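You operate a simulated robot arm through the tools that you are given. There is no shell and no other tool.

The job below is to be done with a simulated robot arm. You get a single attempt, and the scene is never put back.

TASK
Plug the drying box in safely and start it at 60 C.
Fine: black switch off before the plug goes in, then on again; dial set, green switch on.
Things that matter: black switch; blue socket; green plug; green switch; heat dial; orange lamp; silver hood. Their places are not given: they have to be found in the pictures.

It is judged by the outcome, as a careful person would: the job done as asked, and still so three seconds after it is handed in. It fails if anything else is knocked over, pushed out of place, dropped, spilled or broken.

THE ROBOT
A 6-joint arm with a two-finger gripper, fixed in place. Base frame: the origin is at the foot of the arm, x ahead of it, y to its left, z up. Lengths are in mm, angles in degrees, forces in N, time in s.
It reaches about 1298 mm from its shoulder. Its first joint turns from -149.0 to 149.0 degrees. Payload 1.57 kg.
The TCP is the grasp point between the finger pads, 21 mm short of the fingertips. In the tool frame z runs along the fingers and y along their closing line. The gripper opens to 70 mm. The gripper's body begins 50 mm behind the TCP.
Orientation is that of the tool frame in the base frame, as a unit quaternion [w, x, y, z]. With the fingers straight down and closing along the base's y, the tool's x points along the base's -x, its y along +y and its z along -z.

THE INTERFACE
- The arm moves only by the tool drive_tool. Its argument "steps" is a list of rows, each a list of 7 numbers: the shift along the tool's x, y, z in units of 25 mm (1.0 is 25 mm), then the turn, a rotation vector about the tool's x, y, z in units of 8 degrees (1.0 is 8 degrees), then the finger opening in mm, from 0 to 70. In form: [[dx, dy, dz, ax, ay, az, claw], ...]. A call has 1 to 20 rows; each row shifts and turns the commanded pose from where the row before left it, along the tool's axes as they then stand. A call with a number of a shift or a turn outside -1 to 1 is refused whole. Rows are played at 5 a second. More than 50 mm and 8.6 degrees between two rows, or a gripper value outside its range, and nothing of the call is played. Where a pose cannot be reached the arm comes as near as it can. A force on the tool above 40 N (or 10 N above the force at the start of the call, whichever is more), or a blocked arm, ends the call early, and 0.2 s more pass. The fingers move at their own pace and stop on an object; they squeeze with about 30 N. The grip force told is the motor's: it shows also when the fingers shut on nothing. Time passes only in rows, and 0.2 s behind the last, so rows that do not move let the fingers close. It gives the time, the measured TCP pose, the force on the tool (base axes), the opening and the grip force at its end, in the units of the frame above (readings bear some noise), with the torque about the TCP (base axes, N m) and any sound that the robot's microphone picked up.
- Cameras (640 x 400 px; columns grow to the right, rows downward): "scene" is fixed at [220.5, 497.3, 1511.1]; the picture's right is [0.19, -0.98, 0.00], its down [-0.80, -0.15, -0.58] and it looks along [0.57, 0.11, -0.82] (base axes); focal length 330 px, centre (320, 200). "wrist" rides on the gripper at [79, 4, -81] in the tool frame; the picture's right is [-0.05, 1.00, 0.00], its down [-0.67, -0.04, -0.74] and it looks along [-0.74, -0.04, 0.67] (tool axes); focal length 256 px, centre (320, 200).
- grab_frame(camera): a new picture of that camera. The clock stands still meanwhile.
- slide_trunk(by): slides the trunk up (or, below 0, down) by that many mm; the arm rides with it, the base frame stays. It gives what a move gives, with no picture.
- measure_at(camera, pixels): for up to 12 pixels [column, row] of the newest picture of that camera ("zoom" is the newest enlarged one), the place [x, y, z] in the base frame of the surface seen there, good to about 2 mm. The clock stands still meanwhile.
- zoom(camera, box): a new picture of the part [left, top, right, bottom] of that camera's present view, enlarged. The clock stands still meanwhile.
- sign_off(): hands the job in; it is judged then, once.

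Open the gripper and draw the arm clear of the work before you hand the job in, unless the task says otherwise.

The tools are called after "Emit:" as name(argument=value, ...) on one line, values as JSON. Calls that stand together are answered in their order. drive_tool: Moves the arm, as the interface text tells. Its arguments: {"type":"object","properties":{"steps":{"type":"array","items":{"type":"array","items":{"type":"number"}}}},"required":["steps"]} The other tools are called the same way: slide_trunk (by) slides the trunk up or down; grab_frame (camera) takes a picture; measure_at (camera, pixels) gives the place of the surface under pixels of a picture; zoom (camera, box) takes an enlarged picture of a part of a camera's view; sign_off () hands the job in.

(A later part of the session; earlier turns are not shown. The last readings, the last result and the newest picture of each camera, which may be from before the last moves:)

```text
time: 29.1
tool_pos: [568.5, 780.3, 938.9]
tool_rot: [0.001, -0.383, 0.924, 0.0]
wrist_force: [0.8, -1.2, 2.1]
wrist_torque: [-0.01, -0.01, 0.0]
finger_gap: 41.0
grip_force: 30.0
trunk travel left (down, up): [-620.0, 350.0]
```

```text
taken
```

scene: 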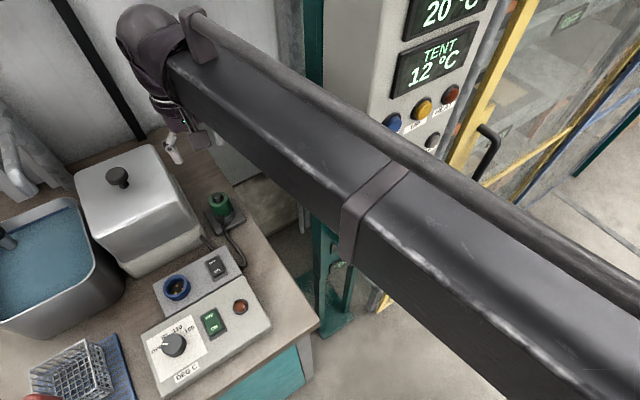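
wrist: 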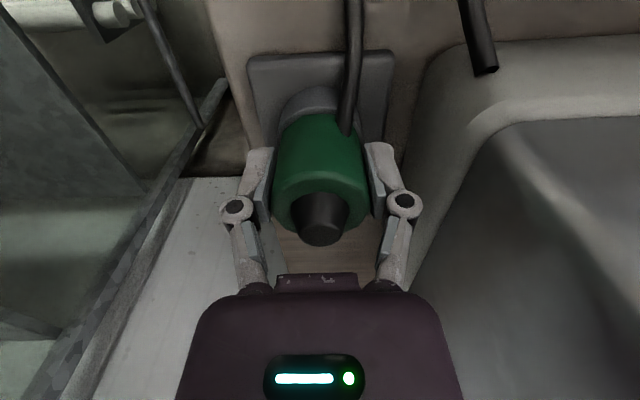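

The fingers hold the plug at 41 mm. I lift slowly, watching the force.

Emit:
slide_trunk(by=10)

Emit:
slide_trunk(by=15)

Emit:
slide_trunk(by=25)

Emit:
grab_frame(camera="wrist")

Emit:
grab_frame(camera="scene")

```text
time: 29.6
tool_pos: [569.9, 781.5, 948.7]
tool_rot: [0.0, -0.383, 0.924, 0.0]
wrist_force: [0.6, 1.0, -0.9]
wrist_torque: [-0.02, 0.01, -0.01]
finger_gap: 41.0
grip_force: 29.9
trunk travel left (down, up): [-630.0, 340.0]
```

```text
time: 30.3
tool_pos: [569.0, 781.8, 964.2]
tool_rot: [0.0, -0.383, 0.924, 0.0]
wrist_force: [-0.3, 0.6, -0.8]
wrist_torque: [-0.04, -0.01, 0.02]
finger_gap: 40.8
grip_force: 29.5
trunk travel left (down, up): [-645.0, 325.0]
```

```text
time: 31.0
tool_pos: [568.8, 782.0, 989.3]
tool_rot: [0.0, -0.382, 0.924, -0.001]
wrist_force: [-1.0, -0.1, -1.5]
wrist_torque: [-0.03, 0.02, 0.0]
finger_gap: 40.8
grip_force: 30.1
trunk travel left (down, up): [-670.0, 300.0]
```

```text
taken
```

wrist: 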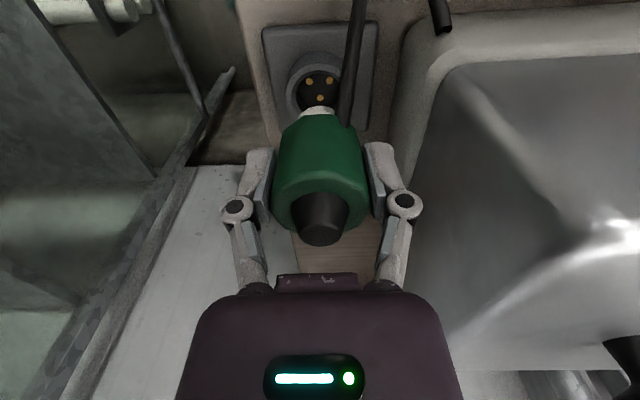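

```text
taken
```

scene: 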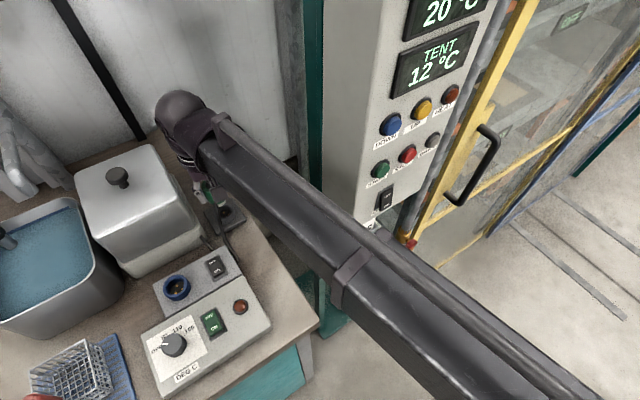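

The plug is out, and the holder shows the same three contacts at (309,80), (331,79) and (320,98), giving the plug's pin pattern. I measure these to compare with the blue socket's contacts.

Emit:
zoom(camera="wrist", box=[272, 50, 368, 110])

Emit:
measure_at(camera="zoom", pixels=[[246, 215], [393, 197], [320, 318], [320, 240], [200, 200], [320, 100], [470, 330]])

Emit:
zoom(camera="scene", box=[160, 274, 200, 304])

Emit:
measure_at(camera="zoom", pixels=[[270, 200], [250, 310], [360, 250], [300, 250]])

```text
6.67 times, centred on (320, 80) of wrist
```

zoom: 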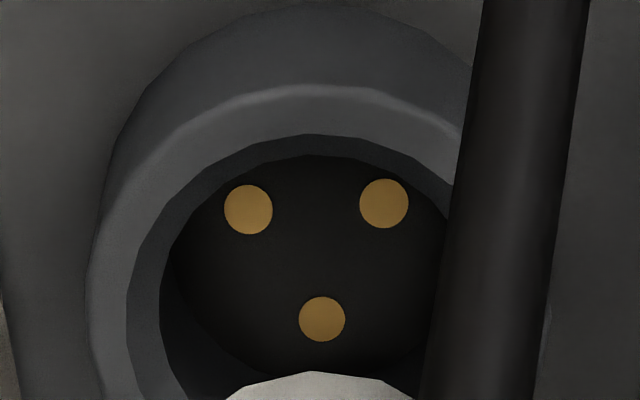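

```text
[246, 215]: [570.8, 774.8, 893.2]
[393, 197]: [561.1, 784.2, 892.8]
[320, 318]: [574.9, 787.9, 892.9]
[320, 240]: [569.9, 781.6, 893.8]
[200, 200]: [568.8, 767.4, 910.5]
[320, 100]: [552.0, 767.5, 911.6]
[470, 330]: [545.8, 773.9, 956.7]
```

```text
13.33 times, centred on (180, 289) of scene
```

zoom: 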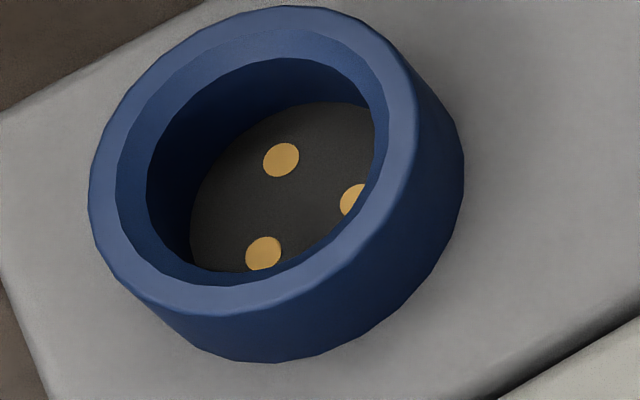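

```text
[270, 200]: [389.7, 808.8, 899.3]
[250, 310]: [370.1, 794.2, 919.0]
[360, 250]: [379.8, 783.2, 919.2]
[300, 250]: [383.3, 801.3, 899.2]
```

Holder contacts lie at about 45°, 165° and −75° around (568.9,782.3), and the blue socket's contacts have the same 45°/165°/−75° pattern around (389.5,806), so no plug rotation is needed. I raise 10 mm and carry the plug around the hood's front corner, first back along tool x.

Emit:
slide_trunk(by=10)

Emit:
drive_tool(steps=[[0.55, 0, 0, 0, 0, 0, 0], [0.55, 0, 0, 0, 0, 0, 0], [0.55, 0, 0, 0, 0, 0, 0], [0.55, 0, 0, 0, 0, 0, 0], [0.55, 0, 0, 0, 0, 0, 0], [0.55, 0, 0, 0, 0, 0, 0], [0.55, 0, 0, 0, 0, 0, 0], [0.55, 0, 0, 0, 0, 0, 0]])

Emit:
grab_frame(camera="wrist")

Emit:
grab_frame(camera="scene")

```text
time: 31.6
tool_pos: [568.5, 781.5, 998.3]
tool_rot: [0.0, -0.383, 0.924, 0.0]
wrist_force: [-0.3, -0.6, -1.6]
wrist_torque: [0.02, -0.02, 0.01]
finger_gap: 40.7
grip_force: 29.9
trunk travel left (down, up): [-680.0, 290.0]
```

```text
time: 33.4
tool_pos: [490.4, 704.3, 998.4]
tool_rot: [0.0, -0.383, 0.924, 0.0]
wrist_force: [-0.3, 0.1, -0.5]
wrist_torque: [-0.04, -0.01, -0.02]
finger_gap: 40.7
grip_force: 29.8
trunk travel left (down, up): [-680.0, 290.0]
```

```text
taken
```

wrist: 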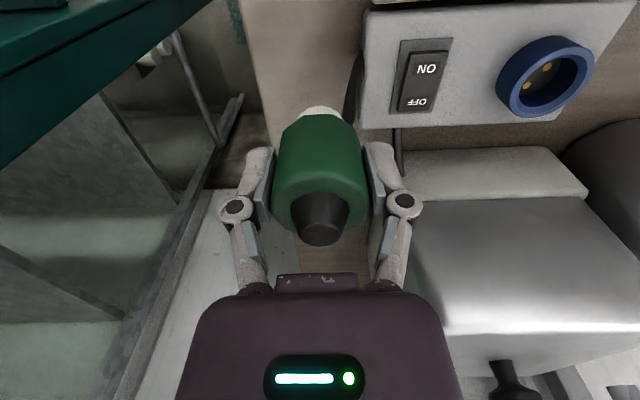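

```text
taken
```

scene: 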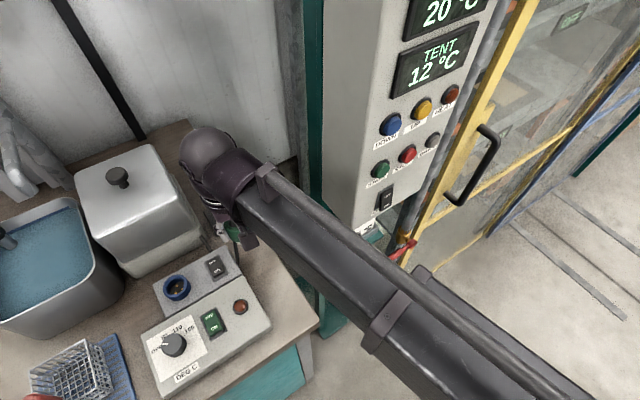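

The plug is clear of the hood and the socket shows at (545,75) in the wrist view. I measure its contacts and rim, then move along tool y.

Emit:
zoom(camera="wrist", box=[485, 25, 605, 125])

Emit:
drive_tool(steps=[[0, 0.72, 0, 0, 0, 0, 0], [0, 0.72, 0, 0, 0, 0, 0], [0, 0.72, 0, 0, 0, 0, 0], [0, 0.72, 0, 0, 0, 0, 0], [0, 0.72, 0, 0, 0, 0, 0], [0, 0.72, 0, 0, 0, 0, 0], [0, 0.72, 0, 0, 0, 0, 0], [0, 0.72, 0, 0, 0, 0, 0]])

Emit:
grab_frame(camera="wrist")

Emit:
grab_frame(camera="scene")

```text
4.00 times, centred on (545, 75) of wrist
```

zoom: 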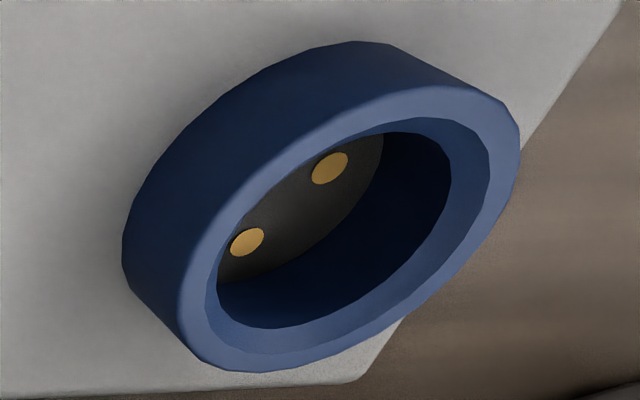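

```text
time: 35.2
tool_pos: [388.5, 805.5, 999.1]
tool_rot: [0.0, -0.382, 0.924, 0.0]
wrist_force: [0.0, 1.0, -1.0]
wrist_torque: [0.0, 0.01, 0.03]
finger_gap: 41.0
grip_force: 29.7
trunk travel left (down, up): [-680.0, 290.0]
```

```text
taken
```

wrist: 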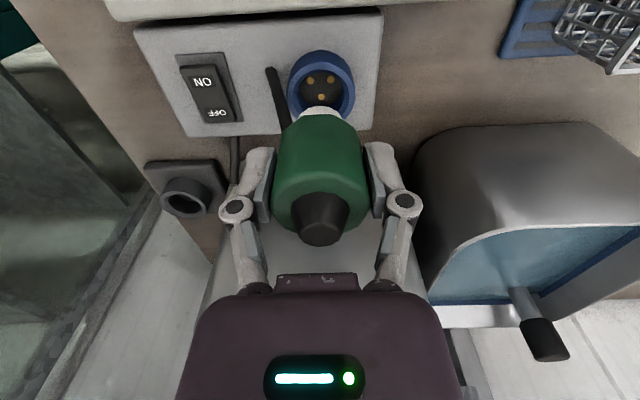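

```text
taken
```

scene: 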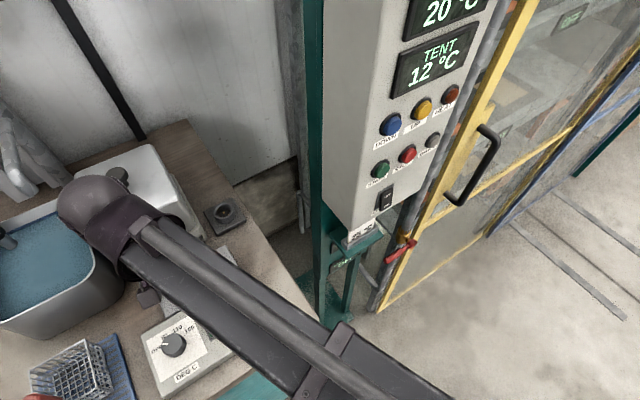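

The plug is above the blue socket; contacts show at about (310,83), (330,78) and (321,97). The cord now appears at (275,90) on the other side, so I zoom in to check the plug's state and measure.

Emit:
zoom(camera="wrist", box=[240, 40, 400, 140])

Emit:
measure_at(camera="zoom", pixels=[[280, 175], [362, 155], [325, 227], [200, 140], [150, 200], [125, 130], [330, 50], [200, 250], [450, 180], [120, 125]])

Emit:
zoom(camera="wrist", box=[240, 90, 400, 260])

```text
4.00 times, centred on (320, 90) of wrist
```

zoom: 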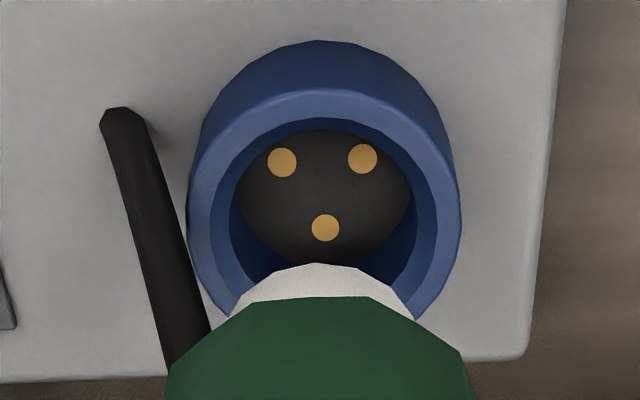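

```text
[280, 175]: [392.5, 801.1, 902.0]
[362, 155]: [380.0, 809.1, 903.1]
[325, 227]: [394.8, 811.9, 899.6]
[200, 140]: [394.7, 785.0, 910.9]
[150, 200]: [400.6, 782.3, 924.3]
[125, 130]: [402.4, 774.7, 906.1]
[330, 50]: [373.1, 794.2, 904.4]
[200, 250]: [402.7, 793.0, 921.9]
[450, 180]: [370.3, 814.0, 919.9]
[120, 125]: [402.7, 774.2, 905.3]
```

```text
2.35 times, centred on (320, 175) of wrist
```

zoom: 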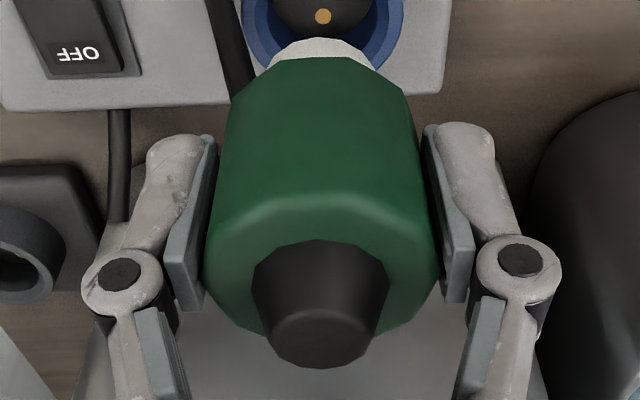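

The contact centroid sits (+0.75,+0.2) px from the tool axis, versus (−0.3,−0.65) px for the holder where the plug was seated. So I shift about 0.7 mm in +y and 0.8 mm in −x, then lower to about z=972 for another look.

Emit:
drive_tool(steps=[[-0.034, 0.029, 0, 0, 0, 0, 0], [0, 0, 0, 0, 0, 0, 0]])

Emit:
slide_trunk(by=-27)

Emit:
grab_frame(camera="wrist")

Emit:
zoom(camera="wrist", box=[256, 70, 384, 150])

Emit:
zoom(camera="scene", box=[120, 240, 248, 320])

```text
time: 35.8
tool_pos: [389.8, 805.9, 998.7]
tool_rot: [0.0, -0.383, 0.924, 0.0]
wrist_force: [-0.2, -0.4, -0.6]
wrist_torque: [0.0, -0.02, 0.04]
finger_gap: 40.9
grip_force: 30.1
trunk travel left (down, up): [-680.0, 290.0]
```

```text
time: 36.5
tool_pos: [388.9, 805.8, 972.0]
tool_rot: [0.0, -0.383, 0.924, -0.001]
wrist_force: [0.1, 0.9, -1.1]
wrist_torque: [0.0, 0.0, -0.04]
finger_gap: 40.9
grip_force: 30.2
trunk travel left (down, up): [-653.0, 317.0]
```

```text
taken
```

wrist: 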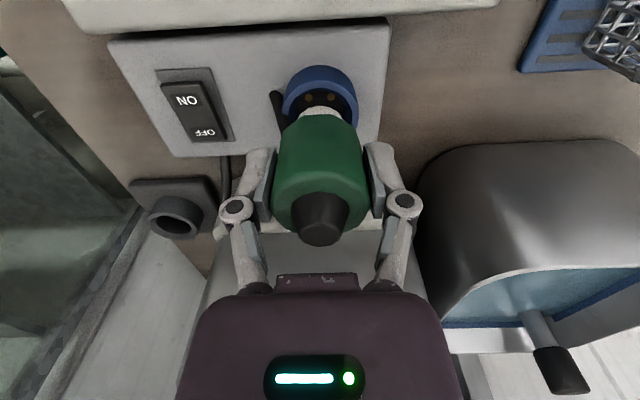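

```text
5.00 times, centred on (320, 110) of wrist
```

zoom: 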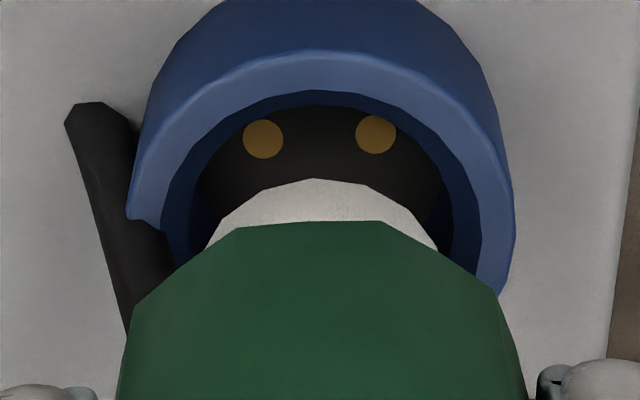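

```text
5.00 times, centred on (184, 280) of scene
```

zoom: 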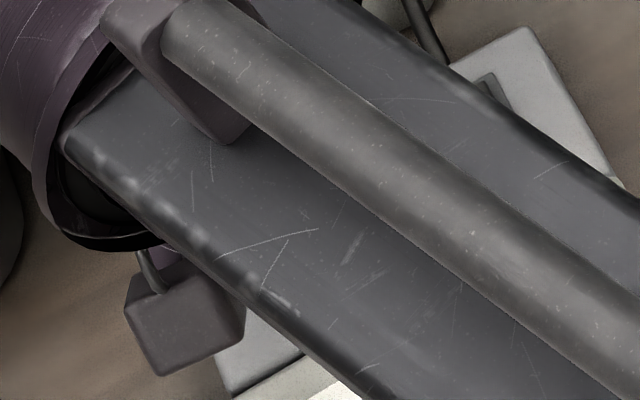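

The ring (cols 130–515) and the plug nose (205–438) share the same centre, about 322 in the zoom, so the alignment is good. I continue down in small steps while reading the force.

Emit:
slide_trunk(by=-8)

Emit:
slide_trunk(by=-4)

Emit:
slide_trunk(by=-3)

```text
time: 37.1
tool_pos: [389.4, 806.4, 964.0]
tool_rot: [0.0, -0.383, 0.924, 0.0]
wrist_force: [0.8, -0.3, 0.1]
wrist_torque: [-0.02, -0.01, -0.01]
finger_gap: 40.9
grip_force: 29.3
trunk travel left (down, up): [-645.0, 325.0]
```

```text
time: 37.6
tool_pos: [388.4, 806.3, 959.4]
tool_rot: [0.0, -0.382, 0.924, 0.0]
wrist_force: [0.5, -0.8, -1.2]
wrist_torque: [-0.01, -0.03, -0.02]
finger_gap: 40.8
grip_force: 29.7
trunk travel left (down, up): [-641.0, 329.0]
```

```text
time: 38.1
tool_pos: [389.7, 805.8, 957.4]
tool_rot: [-0.001, -0.383, 0.924, -0.001]
wrist_force: [-0.2, -0.5, -1.7]
wrist_torque: [-0.01, 0.0, -0.03]
finger_gap: 40.7
grip_force: 30.2
trunk travel left (down, up): [-638.0, 332.0]
```

No contact force yet at z≈957, so I keep going down in small steps.

Emit:
slide_trunk(by=-3)

Emit:
slide_trunk(by=-3)

Emit:
slide_trunk(by=-2)

Emit:
grab_frame(camera="wrist")

```text
time: 38.6
tool_pos: [388.9, 805.1, 953.5]
tool_rot: [0.0, -0.382, 0.924, 0.0]
wrist_force: [-1.2, 0.3, -1.0]
wrist_torque: [0.01, 0.0, 0.01]
finger_gap: 40.8
grip_force: 29.5
trunk travel left (down, up): [-635.0, 335.0]
```

```text
time: 39.1
tool_pos: [389.0, 806.6, 950.3]
tool_rot: [0.0, -0.383, 0.924, 0.0]
wrist_force: [0.1, -0.5, -1.0]
wrist_torque: [0.01, 0.04, -0.02]
finger_gap: 40.8
grip_force: 29.8
trunk travel left (down, up): [-632.0, 338.0]
```

```text
time: 39.7
tool_pos: [389.1, 806.1, 948.8]
tool_rot: [0.001, -0.382, 0.924, 0.0]
wrist_force: [0.0, 0.3, -1.5]
wrist_torque: [0.02, 0.0, -0.02]
finger_gap: 41.2
grip_force: 29.6
trunk travel left (down, up): [-630.0, 340.0]
```

```text
taken
```

wrist: 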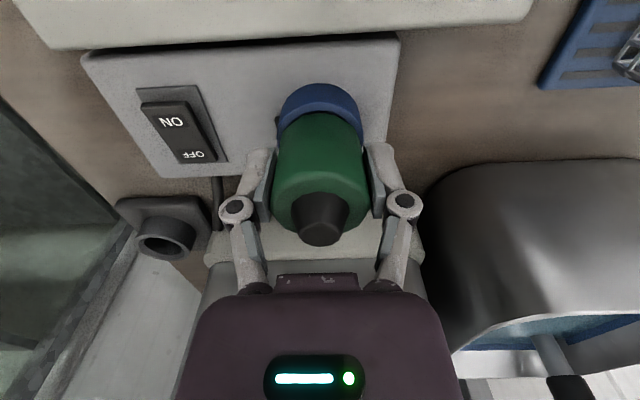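

The nose is entering the ring with no contact force at z≈949. Two or three more millimetres should seat it, so I continue in 1–2 mm steps.

Emit:
slide_trunk(by=-2)

Emit:
slide_trunk(by=-1)

Emit:
zoom(camera="wrist", box=[256, 70, 384, 150])

```text
time: 40.2
tool_pos: [390.2, 806.5, 946.7]
tool_rot: [0.0, -0.383, 0.924, 0.0]
wrist_force: [0.1, 0.2, 2.8]
wrist_torque: [-0.03, 0.01, -0.05]
finger_gap: 40.8
grip_force: 29.6
trunk travel left (down, up): [-628.0, 342.0]
```

```text
time: 40.7
tool_pos: [388.5, 805.7, 947.3]
tool_rot: [0.001, -0.382, 0.924, 0.0]
wrist_force: [2.0, 7.3, 18.1]
wrist_torque: [-0.04, 0.07, 0.01]
finger_gap: 40.9
grip_force: 30.2
trunk travel left (down, up): [-627.0, 343.0]
```

```text
5.00 times, centred on (320, 110) of wrist
```

zoom: 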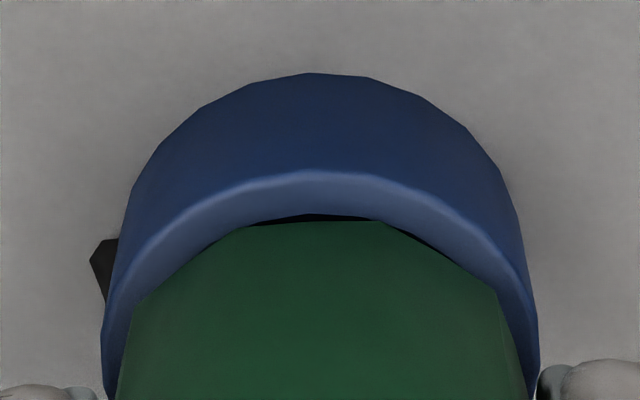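

Contact: 18 N upward at z≈947, which matches the expected seated height (holder 938.9 plus about 8.5 mm ring-height difference). I measure around the joint to judge whether the plug is fully home.

Emit:
measure_at(camera="zoom", pixels=[[320, 195], [320, 217], [320, 228], [320, 240], [200, 270], [440, 250], [320, 150], [320, 50], [320, 300], [270, 225], [380, 230], [150, 280]])

Emit:
grab_frame(camera="wrist")

```text
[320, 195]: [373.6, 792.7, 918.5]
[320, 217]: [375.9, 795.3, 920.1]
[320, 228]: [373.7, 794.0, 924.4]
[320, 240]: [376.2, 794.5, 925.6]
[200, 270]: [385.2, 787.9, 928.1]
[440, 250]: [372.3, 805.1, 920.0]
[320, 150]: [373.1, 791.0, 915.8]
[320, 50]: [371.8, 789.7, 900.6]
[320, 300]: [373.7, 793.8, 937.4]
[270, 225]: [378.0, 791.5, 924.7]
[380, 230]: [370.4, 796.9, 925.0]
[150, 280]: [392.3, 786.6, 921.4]
```

```text
taken
```

wrist: 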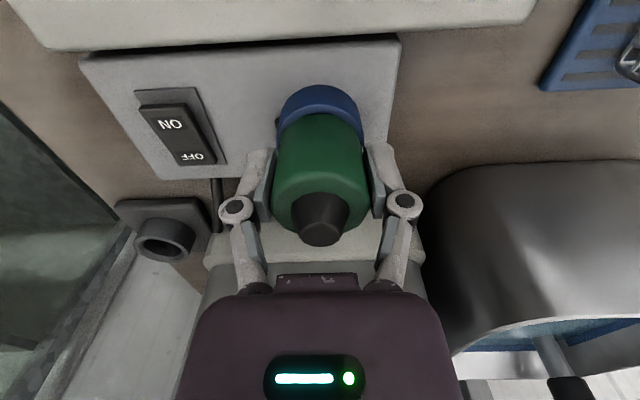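

Contact occurred 8 mm above the holder's seated height, which equals the measured plate and floor height difference (about 7.8 mm), so the plug is seated. I ease the load by 0.7 mm, then open the fingers.

Emit:
slide_trunk(by=0.6)

Emit:
drive_tool(steps=[[0, 0, 0, 0, 0, 0, 56], [0, 0, 0, 0, 0, 0, 56], [0, 0, 0, 0, 0, 0, 56]])

Emit:
grab_frame(camera="wrist")

```text
time: 41.2
tool_pos: [389.4, 806.6, 947.5]
tool_rot: [0.0, -0.383, 0.924, 0.0]
wrist_force: [1.8, 3.1, 11.3]
wrist_torque: [0.19, -0.01, -0.05]
finger_gap: 40.9
grip_force: 29.9
trunk travel left (down, up): [-628.0, 342.0]
```

```text
time: 42.0
tool_pos: [389.3, 807.3, 946.3]
tool_rot: [-0.001, -0.383, 0.924, 0.0]
wrist_force: [0.9, -0.7, 0.7]
wrist_torque: [-0.04, 0.01, -0.01]
finger_gap: 55.9
grip_force: 0.0
trunk travel left (down, up): [-628.0, 342.0]
```

```text
taken
```

wrist: 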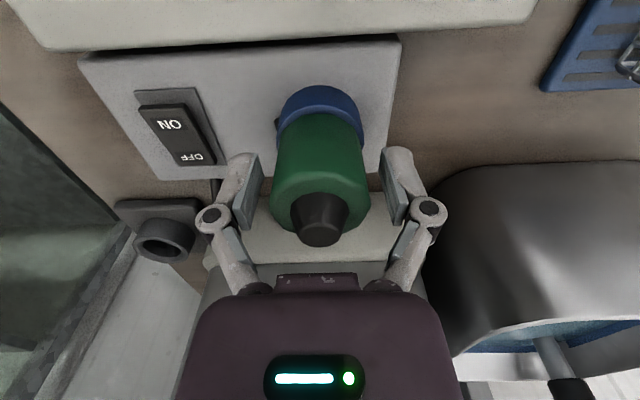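

Released; the plug stands upright in the socket. I raise clear of it and check from above.

Emit:
slide_trunk(by=80)

Emit:
grab_frame(camera="wrist")

Emit:
zoom(camera="wrist", box=[256, 40, 384, 140])

Emit:
measure_at(camera="zoom", pixels=[[320, 300], [320, 270], [320, 200], [320, 150], [320, 110], [250, 290], [390, 290]])

```text
time: 43.2
tool_pos: [389.4, 805.5, 1027.2]
tool_rot: [0.001, -0.382, 0.924, 0.0]
wrist_force: [0.1, 0.6, 0.1]
wrist_torque: [-0.04, 0.0, -0.01]
finger_gap: 56.1
grip_force: 0.0
trunk travel left (down, up): [-708.0, 262.0]
```

```text
taken
```

wrist: 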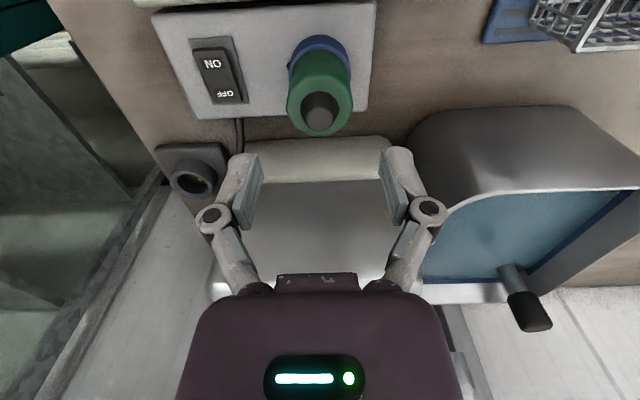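

```text
4.00 times, centred on (320, 90) of wrist
```

zoom: 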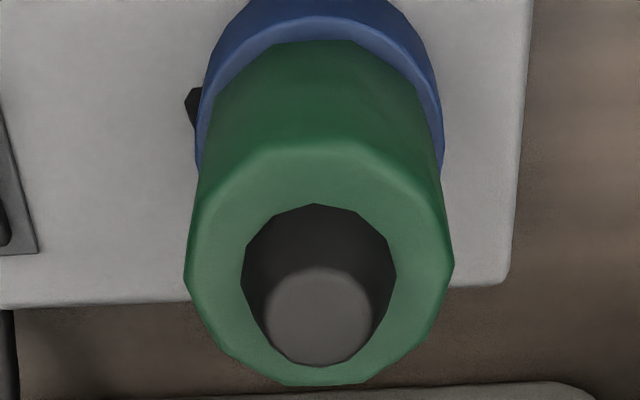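

```text
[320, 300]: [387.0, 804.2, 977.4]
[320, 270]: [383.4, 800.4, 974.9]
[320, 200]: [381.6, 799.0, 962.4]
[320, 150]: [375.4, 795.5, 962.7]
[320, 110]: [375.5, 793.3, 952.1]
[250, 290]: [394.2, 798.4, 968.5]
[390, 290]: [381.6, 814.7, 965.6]
```

The plug's cap is at z≈976, 8–9 mm above its holder height and level, so it is seated. Now I close the fingers and move over the black switch's ON end near (433,741.5).

Emit:
drive_tool(steps=[[0.148, -0.764, 0, 0, 0, 0, 0], [0.148, -0.764, 0, 0, 0, 0, 0], [0.148, -0.764, 0, 0, 0, 0, 0], [0.148, -0.764, 0, 0, 0, 0, 0], [0, 0, 0, 0, 0, 0, 0], [0, 0, 0, 0, 0, 0, 0]])

Emit:
slide_trunk(by=-55)

Emit:
grab_frame(camera="wrist")

```text
time: 44.6
tool_pos: [432.3, 741.3, 1025.8]
tool_rot: [0.0, -0.383, 0.924, 0.0]
wrist_force: [0.0, -0.5, 0.0]
wrist_torque: [-0.01, -0.02, -0.02]
finger_gap: 0.0
grip_force: 28.7
trunk travel left (down, up): [-708.0, 262.0]
```

```text
time: 45.5
tool_pos: [432.1, 741.0, 972.1]
tool_rot: [-0.001, -0.382, 0.924, 0.0]
wrist_force: [0.5, 0.8, 0.5]
wrist_torque: [-0.02, 0.01, -0.02]
finger_gap: 0.0
grip_force: 28.4
trunk travel left (down, up): [-653.0, 317.0]
```

```text
taken
```

wrist: 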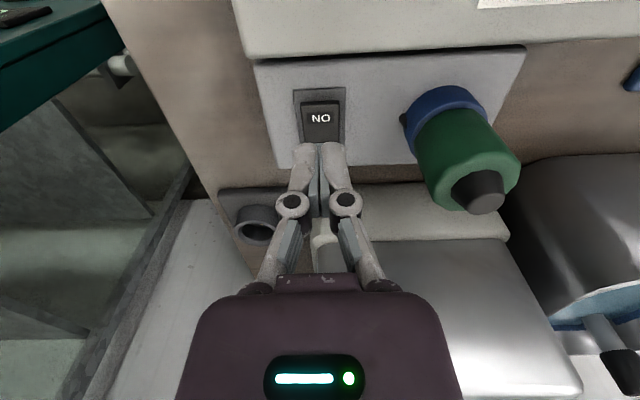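

The tool axis projects to (320,114), right on the ON label at (321,118). I lower to just above it and then press in small steps.

Emit:
slide_trunk(by=-35)

Emit:
slide_trunk(by=-3)

Emit:
slide_trunk(by=-2)

Emit:
slide_trunk(by=-2)

```text
time: 46.3
tool_pos: [432.7, 741.7, 936.2]
tool_rot: [0.0, -0.382, 0.924, 0.001]
wrist_force: [-0.1, 0.0, 1.3]
wrist_torque: [-0.01, 0.03, 0.03]
finger_gap: 0.0
grip_force: 28.7
trunk travel left (down, up): [-618.0, 352.0]
```

```text
time: 46.9
tool_pos: [432.9, 741.9, 933.5]
tool_rot: [0.0, -0.383, 0.924, 0.0]
wrist_force: [-0.6, -0.5, 0.5]
wrist_torque: [0.0, 0.01, 0.01]
finger_gap: 0.0
grip_force: 28.4
trunk travel left (down, up): [-615.0, 355.0]
```

```text
time: 47.4
tool_pos: [432.7, 741.0, 932.9]
tool_rot: [0.0, -0.383, 0.924, 0.0]
wrist_force: [0.1, 1.2, 1.3]
wrist_torque: [0.0, 0.0, -0.01]
finger_gap: 5.9
grip_force: 28.7
trunk travel left (down, up): [-613.0, 357.0]
```

```text
time: 47.9
tool_pos: [433.2, 740.5, 929.8]
tool_rot: [0.0, -0.383, 0.924, 0.0]
wrist_force: [0.1, 0.3, 0.8]
wrist_torque: [0.0, 0.01, 0.01]
finger_gap: 5.9
grip_force: 29.0
trunk travel left (down, up): [-611.0, 359.0]
```

The fingers are in light contact (gap reads 5.9 as before the first flip). One more small step should flip it.

Emit:
slide_trunk(by=-1.5)

Emit:
grab_frame(camera="wrist")

```text
time: 48.4
tool_pos: [432.5, 741.3, 928.1]
tool_rot: [-0.001, -0.383, 0.924, 0.0]
wrist_force: [0.1, -0.5, 0.4]
wrist_torque: [-0.01, -0.01, -0.01]
finger_gap: 6.0
grip_force: 28.6
trunk travel left (down, up): [-609.0, 361.0]
```

```text
taken
```

wrist: 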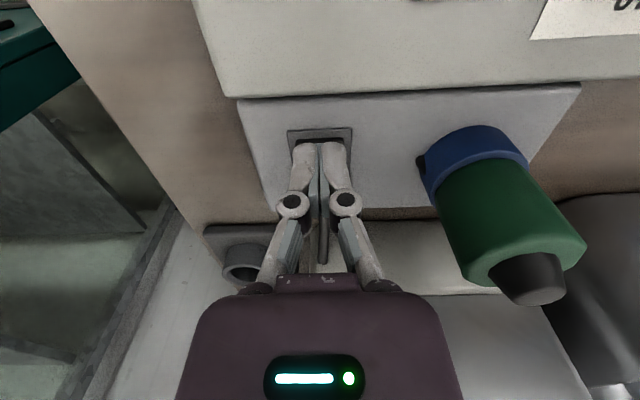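

I raise the tool to check the rocker state and the lamp.

Emit:
slide_trunk(by=50)

Emit:
zoom(camera="wrist", box=[256, 60, 384, 160])

Emit:
measure_at(camera="zoom", pixels=[[320, 180], [320, 200], [320, 220], [320, 250], [320, 270], [320, 290], [300, 300]])

```text
time: 49.3
tool_pos: [432.9, 741.2, 978.0]
tool_rot: [0.0, -0.383, 0.924, 0.0]
wrist_force: [0.2, -0.1, 0.1]
wrist_torque: [0.02, -0.07, -0.02]
finger_gap: 0.1
grip_force: 29.1
trunk travel left (down, up): [-659.0, 311.0]
```

```text
4.00 times, centred on (320, 110) of wrist
```

zoom: 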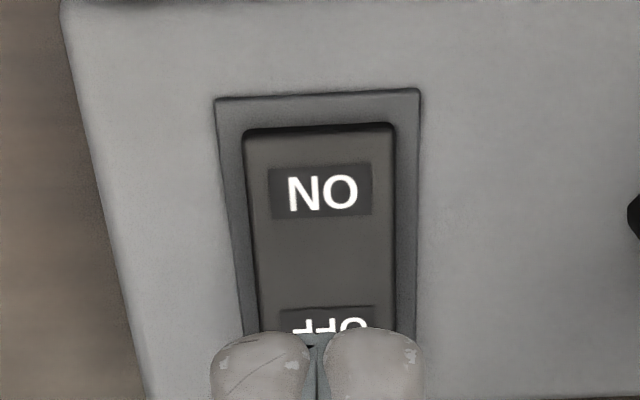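

```text
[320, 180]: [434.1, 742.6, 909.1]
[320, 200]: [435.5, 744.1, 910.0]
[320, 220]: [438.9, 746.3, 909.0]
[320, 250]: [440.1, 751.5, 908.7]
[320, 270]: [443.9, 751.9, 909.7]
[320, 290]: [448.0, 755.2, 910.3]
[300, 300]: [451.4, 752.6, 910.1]
```

The rocker picture suggests the ON end is sunk, but the depth readings are noisy, so I'll confirm from the scene camera. I raise a bit and move over to the dial near (292,762), opening the fingers.

Emit:
slide_trunk(by=40)

Emit:
drive_tool(steps=[[0.677, 0.915, 0, 0, 0, 0, 0], [0.677, 0.915, 0, 0, 0, 0, 0], [0.677, 0.915, 0, 0, 0, 0, 0], [0.677, 0.915, 0, 0, 0, 0, 0], [0.677, 0.915, 0, 0, 0, 0, 0], [0, 0, 0, 0, 0, 0, 56], [0, 0, 0, 0, 0, 0, 56], [0, 0, 0, 0, 0, 0, 56]])

Emit:
grab_frame(camera="wrist")

Emit:
grab_frame(camera="scene")

```text
time: 50.1
tool_pos: [432.8, 740.1, 1017.8]
tool_rot: [0.0, -0.383, 0.924, 0.0]
wrist_force: [-0.2, 0.6, -0.3]
wrist_torque: [0.01, -0.03, -0.04]
finger_gap: 0.1
grip_force: 28.5
trunk travel left (down, up): [-699.0, 271.0]
```

```text
time: 52.0
tool_pos: [290.1, 761.0, 1017.9]
tool_rot: [0.001, -0.382, 0.924, 0.001]
wrist_force: [-0.2, -0.2, 0.2]
wrist_torque: [0.0, -0.03, -0.02]
finger_gap: 56.0
grip_force: 0.1
trunk travel left (down, up): [-699.0, 271.0]
```

```text
taken
```

wrist: 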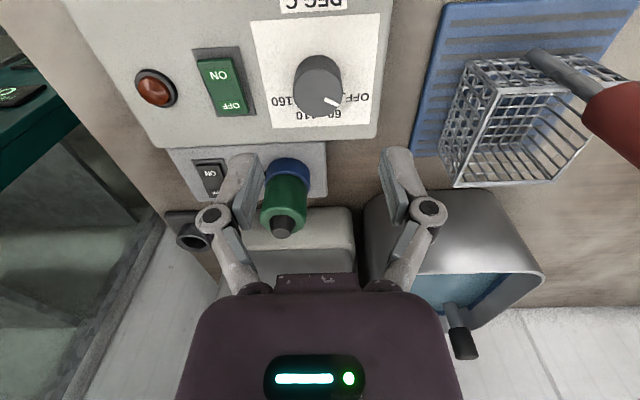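

```text
taken
```

scene: 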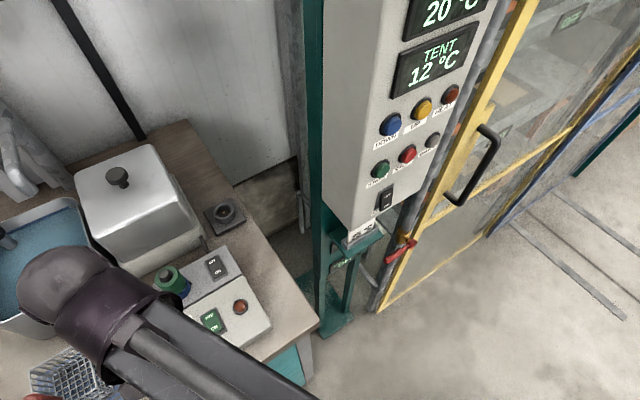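

The scene view now shows the black switch at (217,267) and the plug in the socket. I zoom in on the switch, and on the dial in the wrist view.

Emit:
zoom(camera="scene", box=[190, 240, 254, 280])

Emit:
measure_at(camera="zoom", pixels=[[215, 195], [225, 215], [235, 235], [250, 215], [275, 310], [290, 330], [260, 320], [280, 340], [245, 190], [300, 310]])

Emit:
zoom(camera="wrist", box=[248, 20, 392, 130])

Emit:
measure_at(camera="zoom", pixels=[[310, 280], [310, 240], [230, 260], [390, 280], [360, 300], [310, 320], [250, 340], [430, 315], [320, 355], [190, 340]])

Emit:
zoom(camera="scene", box=[140, 250, 204, 310])

```text
10.00 times, centred on (222, 260) of scene
```

zoom: 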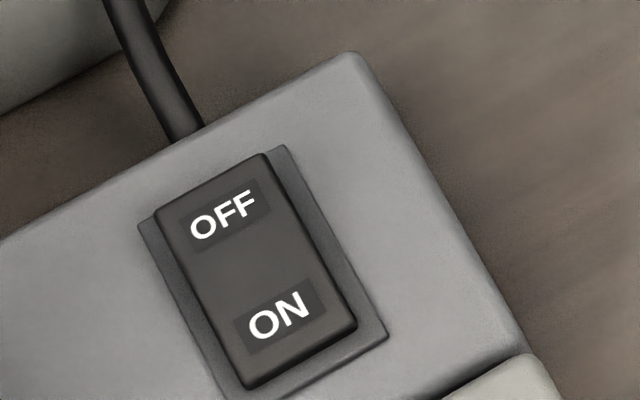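

```text
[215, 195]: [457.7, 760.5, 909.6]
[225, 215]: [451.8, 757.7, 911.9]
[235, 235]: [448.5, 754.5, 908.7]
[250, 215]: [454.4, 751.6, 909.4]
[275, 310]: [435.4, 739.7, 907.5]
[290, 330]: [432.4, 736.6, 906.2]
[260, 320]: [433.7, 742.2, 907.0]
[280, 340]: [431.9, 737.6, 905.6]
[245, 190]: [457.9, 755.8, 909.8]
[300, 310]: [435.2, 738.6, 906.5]
```

```text
3.64 times, centred on (320, 75) of wrist
```

zoom: 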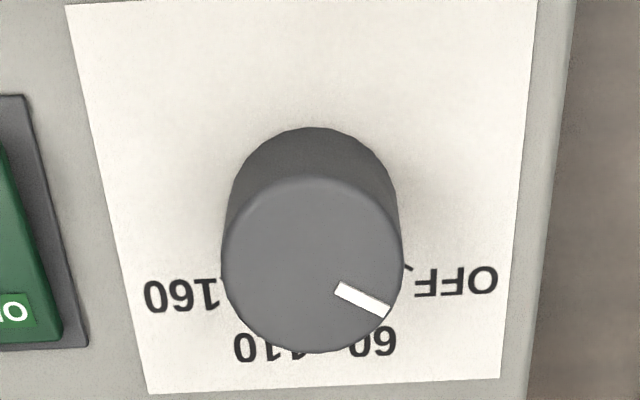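

```text
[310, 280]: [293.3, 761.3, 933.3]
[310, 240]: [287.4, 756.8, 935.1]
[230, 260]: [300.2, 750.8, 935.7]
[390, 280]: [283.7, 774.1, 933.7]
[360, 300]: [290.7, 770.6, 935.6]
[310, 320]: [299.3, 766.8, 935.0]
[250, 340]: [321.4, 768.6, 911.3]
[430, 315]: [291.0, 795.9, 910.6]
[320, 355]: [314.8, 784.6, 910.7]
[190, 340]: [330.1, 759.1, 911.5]
```

```text
6.67 times, centred on (172, 280) of scene
```

zoom: 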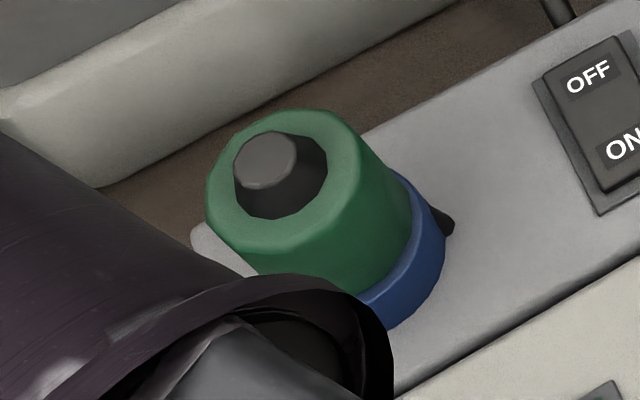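

The black switch looks exactly as at first (OFF end ~910, ON end ~906), so it is ON again and the plug is seated. The dial centre is about 2 mm in +tool x and 1.4 mm in −tool y from the axis; I correct and lower partway.

Emit:
drive_tool(steps=[[0.08, -0.056, 0, 0, 0, 0, 56], [0, 0, 0, 0, 0, 0, 56]])

Emit:
slide_trunk(by=-55)

Emit:
grab_frame(camera="wrist")

Emit:
zoom(camera="wrist", box=[240, 70, 400, 180])

```text
time: 52.5
tool_pos: [290.7, 760.4, 1018.2]
tool_rot: [0.0, -0.383, 0.924, 0.0]
wrist_force: [-0.6, -0.3, -0.1]
wrist_torque: [0.02, 0.0, 0.0]
finger_gap: 56.0
grip_force: 0.1
trunk travel left (down, up): [-699.0, 271.0]
```

```text
time: 53.5
tool_pos: [291.9, 759.7, 962.8]
tool_rot: [0.001, -0.383, 0.924, 0.0]
wrist_force: [-0.1, 0.5, -0.9]
wrist_torque: [0.02, 0.0, 0.01]
finger_gap: 55.8
grip_force: 0.0
trunk travel left (down, up): [-644.0, 326.0]
```

```text
taken
```

wrist: 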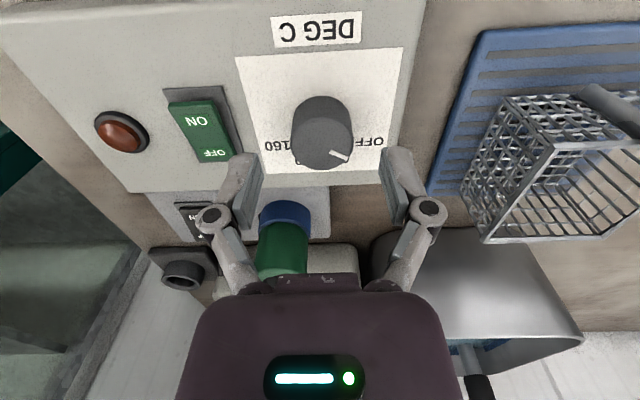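

```text
3.64 times, centred on (320, 125) of wrist
```

zoom: 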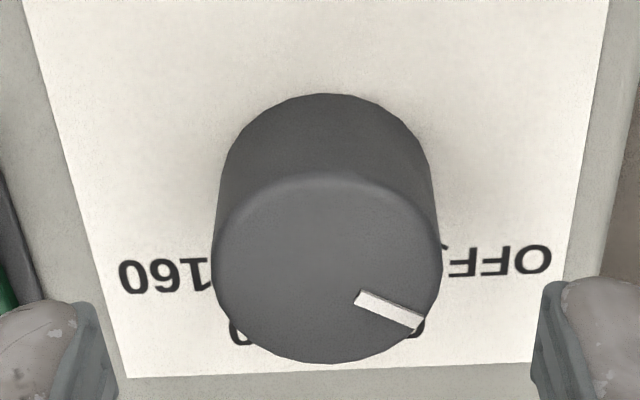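

The dial is now within about 1 mm of the tool axis (diameter ≈33 mm). I nudge 0.8 mm in +tool y and lower so the fingertips are about 5 mm above the panel.

Emit:
drive_tool(steps=[[0, 0.032, 0, 0, 0, 0, 56]])

Emit:
slide_trunk(by=-26)

Emit:
grab_frame(camera="wrist")

```text
time: 53.9
tool_pos: [290.4, 759.8, 963.4]
tool_rot: [0.0, -0.383, 0.924, 0.0]
wrist_force: [-0.8, 0.7, -0.2]
wrist_torque: [0.01, 0.0, -0.02]
finger_gap: 56.3
grip_force: 0.0
trunk travel left (down, up): [-644.0, 326.0]
```

```text
time: 54.6
tool_pos: [291.0, 759.7, 938.1]
tool_rot: [-0.001, -0.382, 0.924, 0.001]
wrist_force: [0.1, -0.4, 0.1]
wrist_torque: [-0.02, 0.0, 0.02]
finger_gap: 55.6
grip_force: 0.0
trunk travel left (down, up): [-618.0, 352.0]
```

```text
taken
```

wrist: 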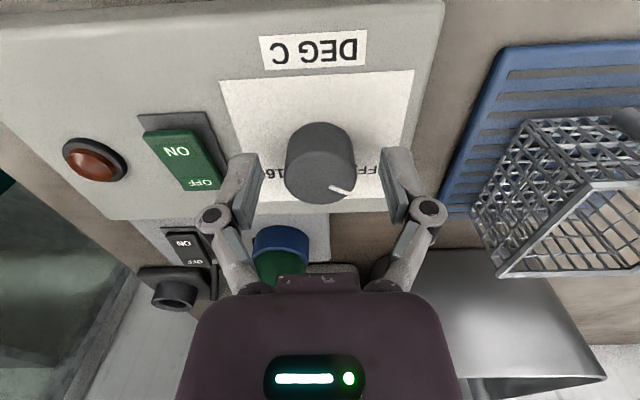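

The dial lies centred between the fingers, its pointer at OFF. I close gently on it before turning.

Emit:
drive_tool(steps=[[0, 0, 0, 0, 0, 0, 0], [0, 0, 0, 0, 0, 0, 0], [0, 0, 0, 0, 0, 0, 0]])

Emit:
grab_frame(camera="wrist")

```text
time: 55.4
tool_pos: [290.2, 760.0, 937.9]
tool_rot: [0.0, -0.383, 0.924, -0.001]
wrist_force: [1.0, 0.7, 4.9]
wrist_torque: [0.07, -0.05, -0.1]
finger_gap: 33.4
grip_force: 32.4
trunk travel left (down, up): [-618.0, 352.0]
```

```text
taken
```

wrist: 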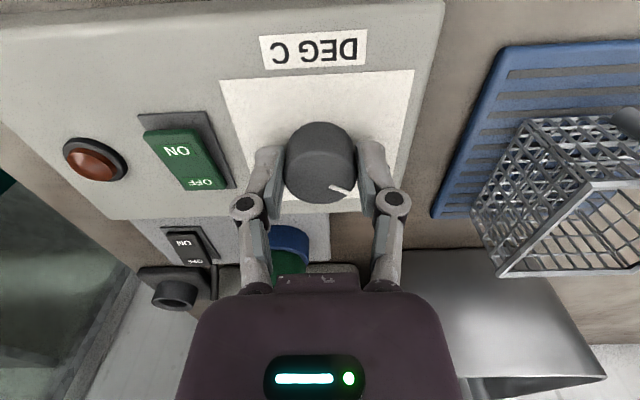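

The dial is gripped at 33.4 mm. I turn clockwise (positive about tool z) by 16° first and check that the pointer follows.

Emit:
drive_tool(steps=[[0, 0, 0, 0, 0, 0.5, 0], [0, 0, 0, 0, 0, 0.5, 0], [0, 0, 0, 0, 0, 0.5, 0], [0, 0, 0, 0, 0, 0.5, 0]])

Emit:
grab_frame(camera="wrist")

Emit:
zoom(camera="scene", box=[120, 300, 248, 390])

```text
time: 56.4
tool_pos: [289.7, 759.9, 938.0]
tool_rot: [0.0, -0.249, 0.969, 0.001]
wrist_force: [-0.3, 4.4, 6.7]
wrist_torque: [0.16, -0.34, 0.04]
finger_gap: 33.4
grip_force: 32.5
trunk travel left (down, up): [-618.0, 352.0]
```

```text
taken
```

wrist: 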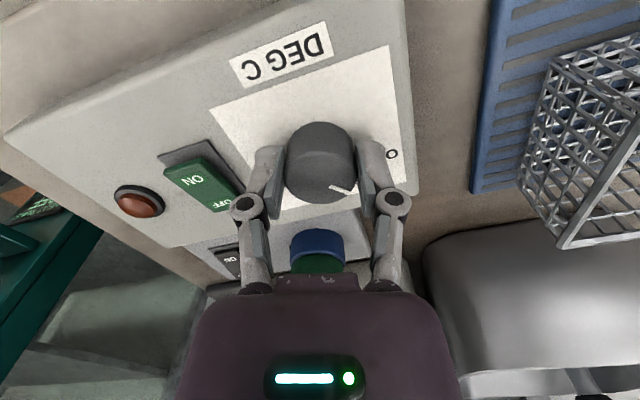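

```text
4.44 times, centred on (184, 345) of scene
```

zoom: 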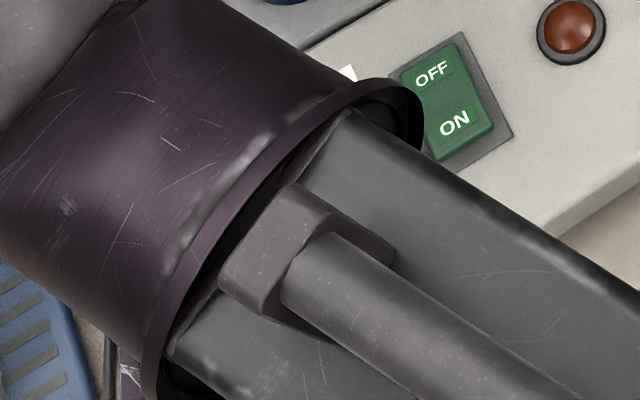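

The pointer stayed fixed relative to the gripper, so the dial is turning (tool yaw changed 16°). I turn the remaining 24°.

Emit:
drive_tool(steps=[[0, 0, 0, 0, 0, 0.5, 0], [0, 0, 0, 0, 0, 0.5, 0], [0, 0, 0, 0, 0, 0.5, 0], [0, 0, 0, 0, 0, 0.5, 0], [0, 0, 0, 0, 0, 0.5, 0], [0, 0, 0, 0, 0, 0.5, 0]])

Emit:
grab_frame(camera="wrist")

Emit:
zoom(camera="wrist", box=[250, 100, 400, 220])

```text
time: 57.8
tool_pos: [290.0, 762.7, 937.1]
tool_rot: [0.0, -0.044, 0.999, 0.0]
wrist_force: [-4.0, 20.3, 20.3]
wrist_torque: [0.51, 0.25, 0.07]
finger_gap: 33.6
grip_force: 31.8
trunk travel left (down, up): [-618.0, 352.0]
```

```text
taken
```

wrist: 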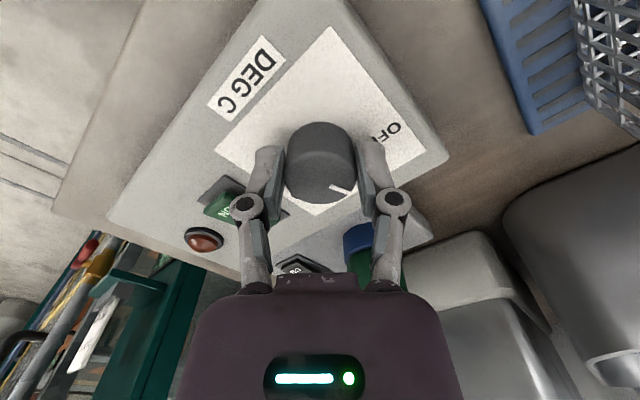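

```text
3.33 times, centred on (325, 160) of wrist
```

zoom: 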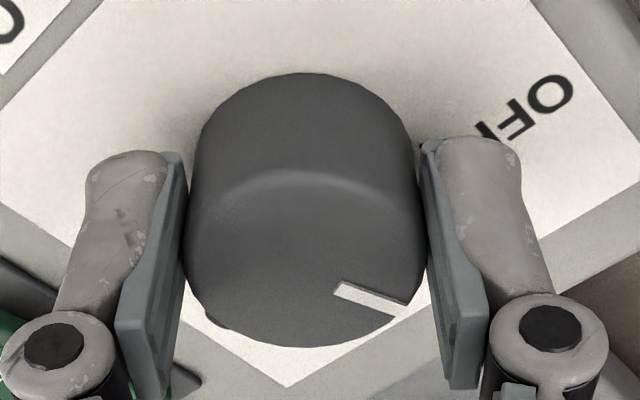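

The tool has turned 40° in total (yaw 225°→185°), with some side load of about 20 N. I release and raise to look at where the pointer stands.

Emit:
drive_tool(steps=[[0, 0, 0, 0, 0, 0, 56], [0, 0, 0, 0, 0, 0, 56], [0, 0, 0, 0, 0, 0, 56]])

Emit:
slide_trunk(by=90)

Emit:
zoom(camera="wrist", box=[240, 20, 400, 130])

Emit:
grab_frame(camera="wrist")

```text
time: 58.6
tool_pos: [290.8, 760.0, 937.1]
tool_rot: [0.0, -0.043, 0.999, 0.0]
wrist_force: [0.6, -0.3, 0.2]
wrist_torque: [0.04, -0.01, 0.01]
finger_gap: 55.9
grip_force: 0.0
trunk travel left (down, up): [-618.0, 352.0]
```

```text
time: 59.9
tool_pos: [290.4, 759.6, 1027.4]
tool_rot: [0.0, -0.043, 0.999, 0.001]
wrist_force: [-0.2, -0.7, -0.7]
wrist_torque: [-0.02, -0.01, -0.01]
finger_gap: 56.0
grip_force: 0.1
trunk travel left (down, up): [-708.0, 262.0]
```

```text
3.64 times, centred on (320, 75) of wrist
```

zoom: 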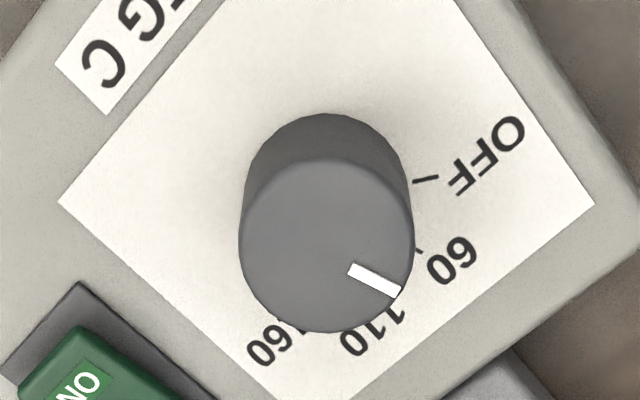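

```text
taken
```

wrist: 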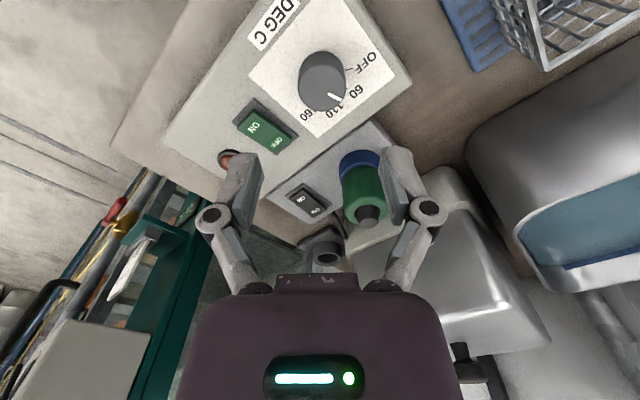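

I move the arm aside in −x so the scene camera can see the dial and read the pointer angle precisely.

Emit:
drive_tool(steps=[[0.8, 0, 0, 0, 0, 0, 0], [0.8, 0, 0, 0, 0, 0, 0], [0.8, 0, 0, 0, 0, 0, 0], [0.8, 0, 0, 0, 0, 0, 0]])

Emit:
zoom(camera="scene", box=[140, 315, 220, 365])

Emit:
measure_at(camera="zoom", pixels=[[250, 215], [300, 220], [200, 200], [270, 280], [180, 240], [330, 240], [260, 155], [240, 305]])

Emit:
zoom(camera="wrist", box=[240, 20, 400, 130])

Emit:
grab_frame(camera="scene")

```text
time: 60.9
tool_pos: [209.6, 753.0, 1026.6]
tool_rot: [0.0, -0.043, 0.999, 0.001]
wrist_force: [0.2, -0.2, 0.4]
wrist_torque: [0.03, -0.02, 0.0]
finger_gap: 0.0
grip_force: 28.2
trunk travel left (down, up): [-708.0, 262.0]
```

```text
8.00 times, centred on (180, 340) of scene
```

zoom: 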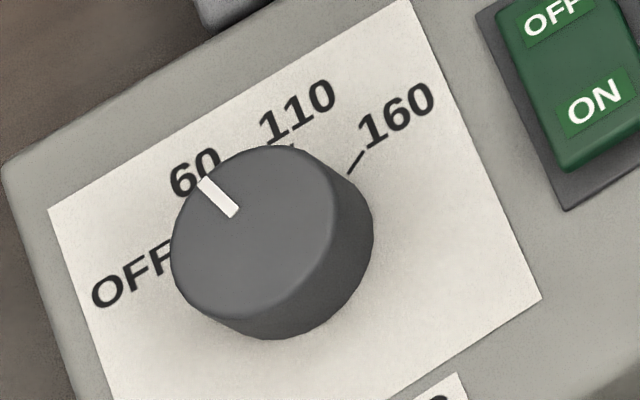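

```text
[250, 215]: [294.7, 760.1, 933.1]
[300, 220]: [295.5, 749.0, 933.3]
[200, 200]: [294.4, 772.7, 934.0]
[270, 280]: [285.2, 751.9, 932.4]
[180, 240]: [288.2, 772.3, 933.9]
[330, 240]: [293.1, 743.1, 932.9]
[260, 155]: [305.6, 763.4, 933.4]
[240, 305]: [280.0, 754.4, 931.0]
```

```text
3.64 times, centred on (320, 75) of wrist
```

zoom: 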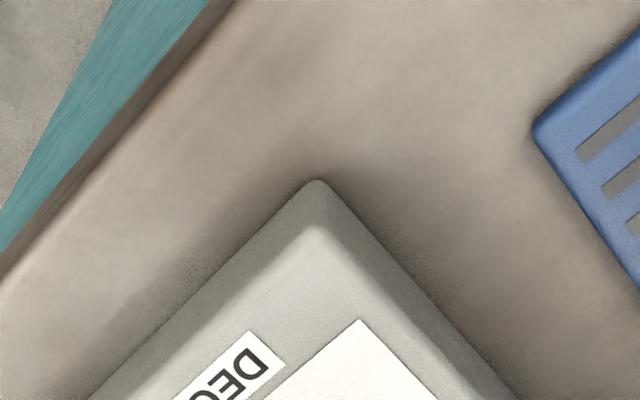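

```text
taken
```

scene: 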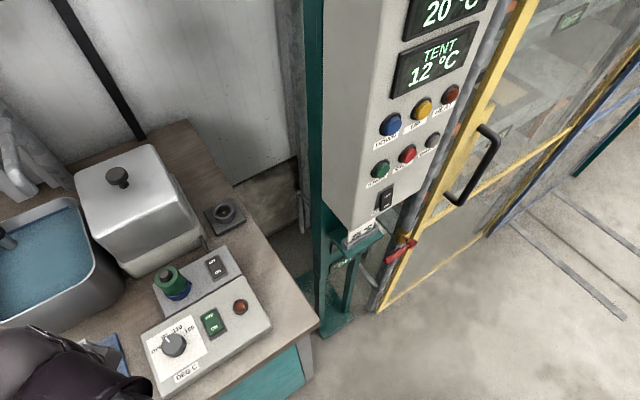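

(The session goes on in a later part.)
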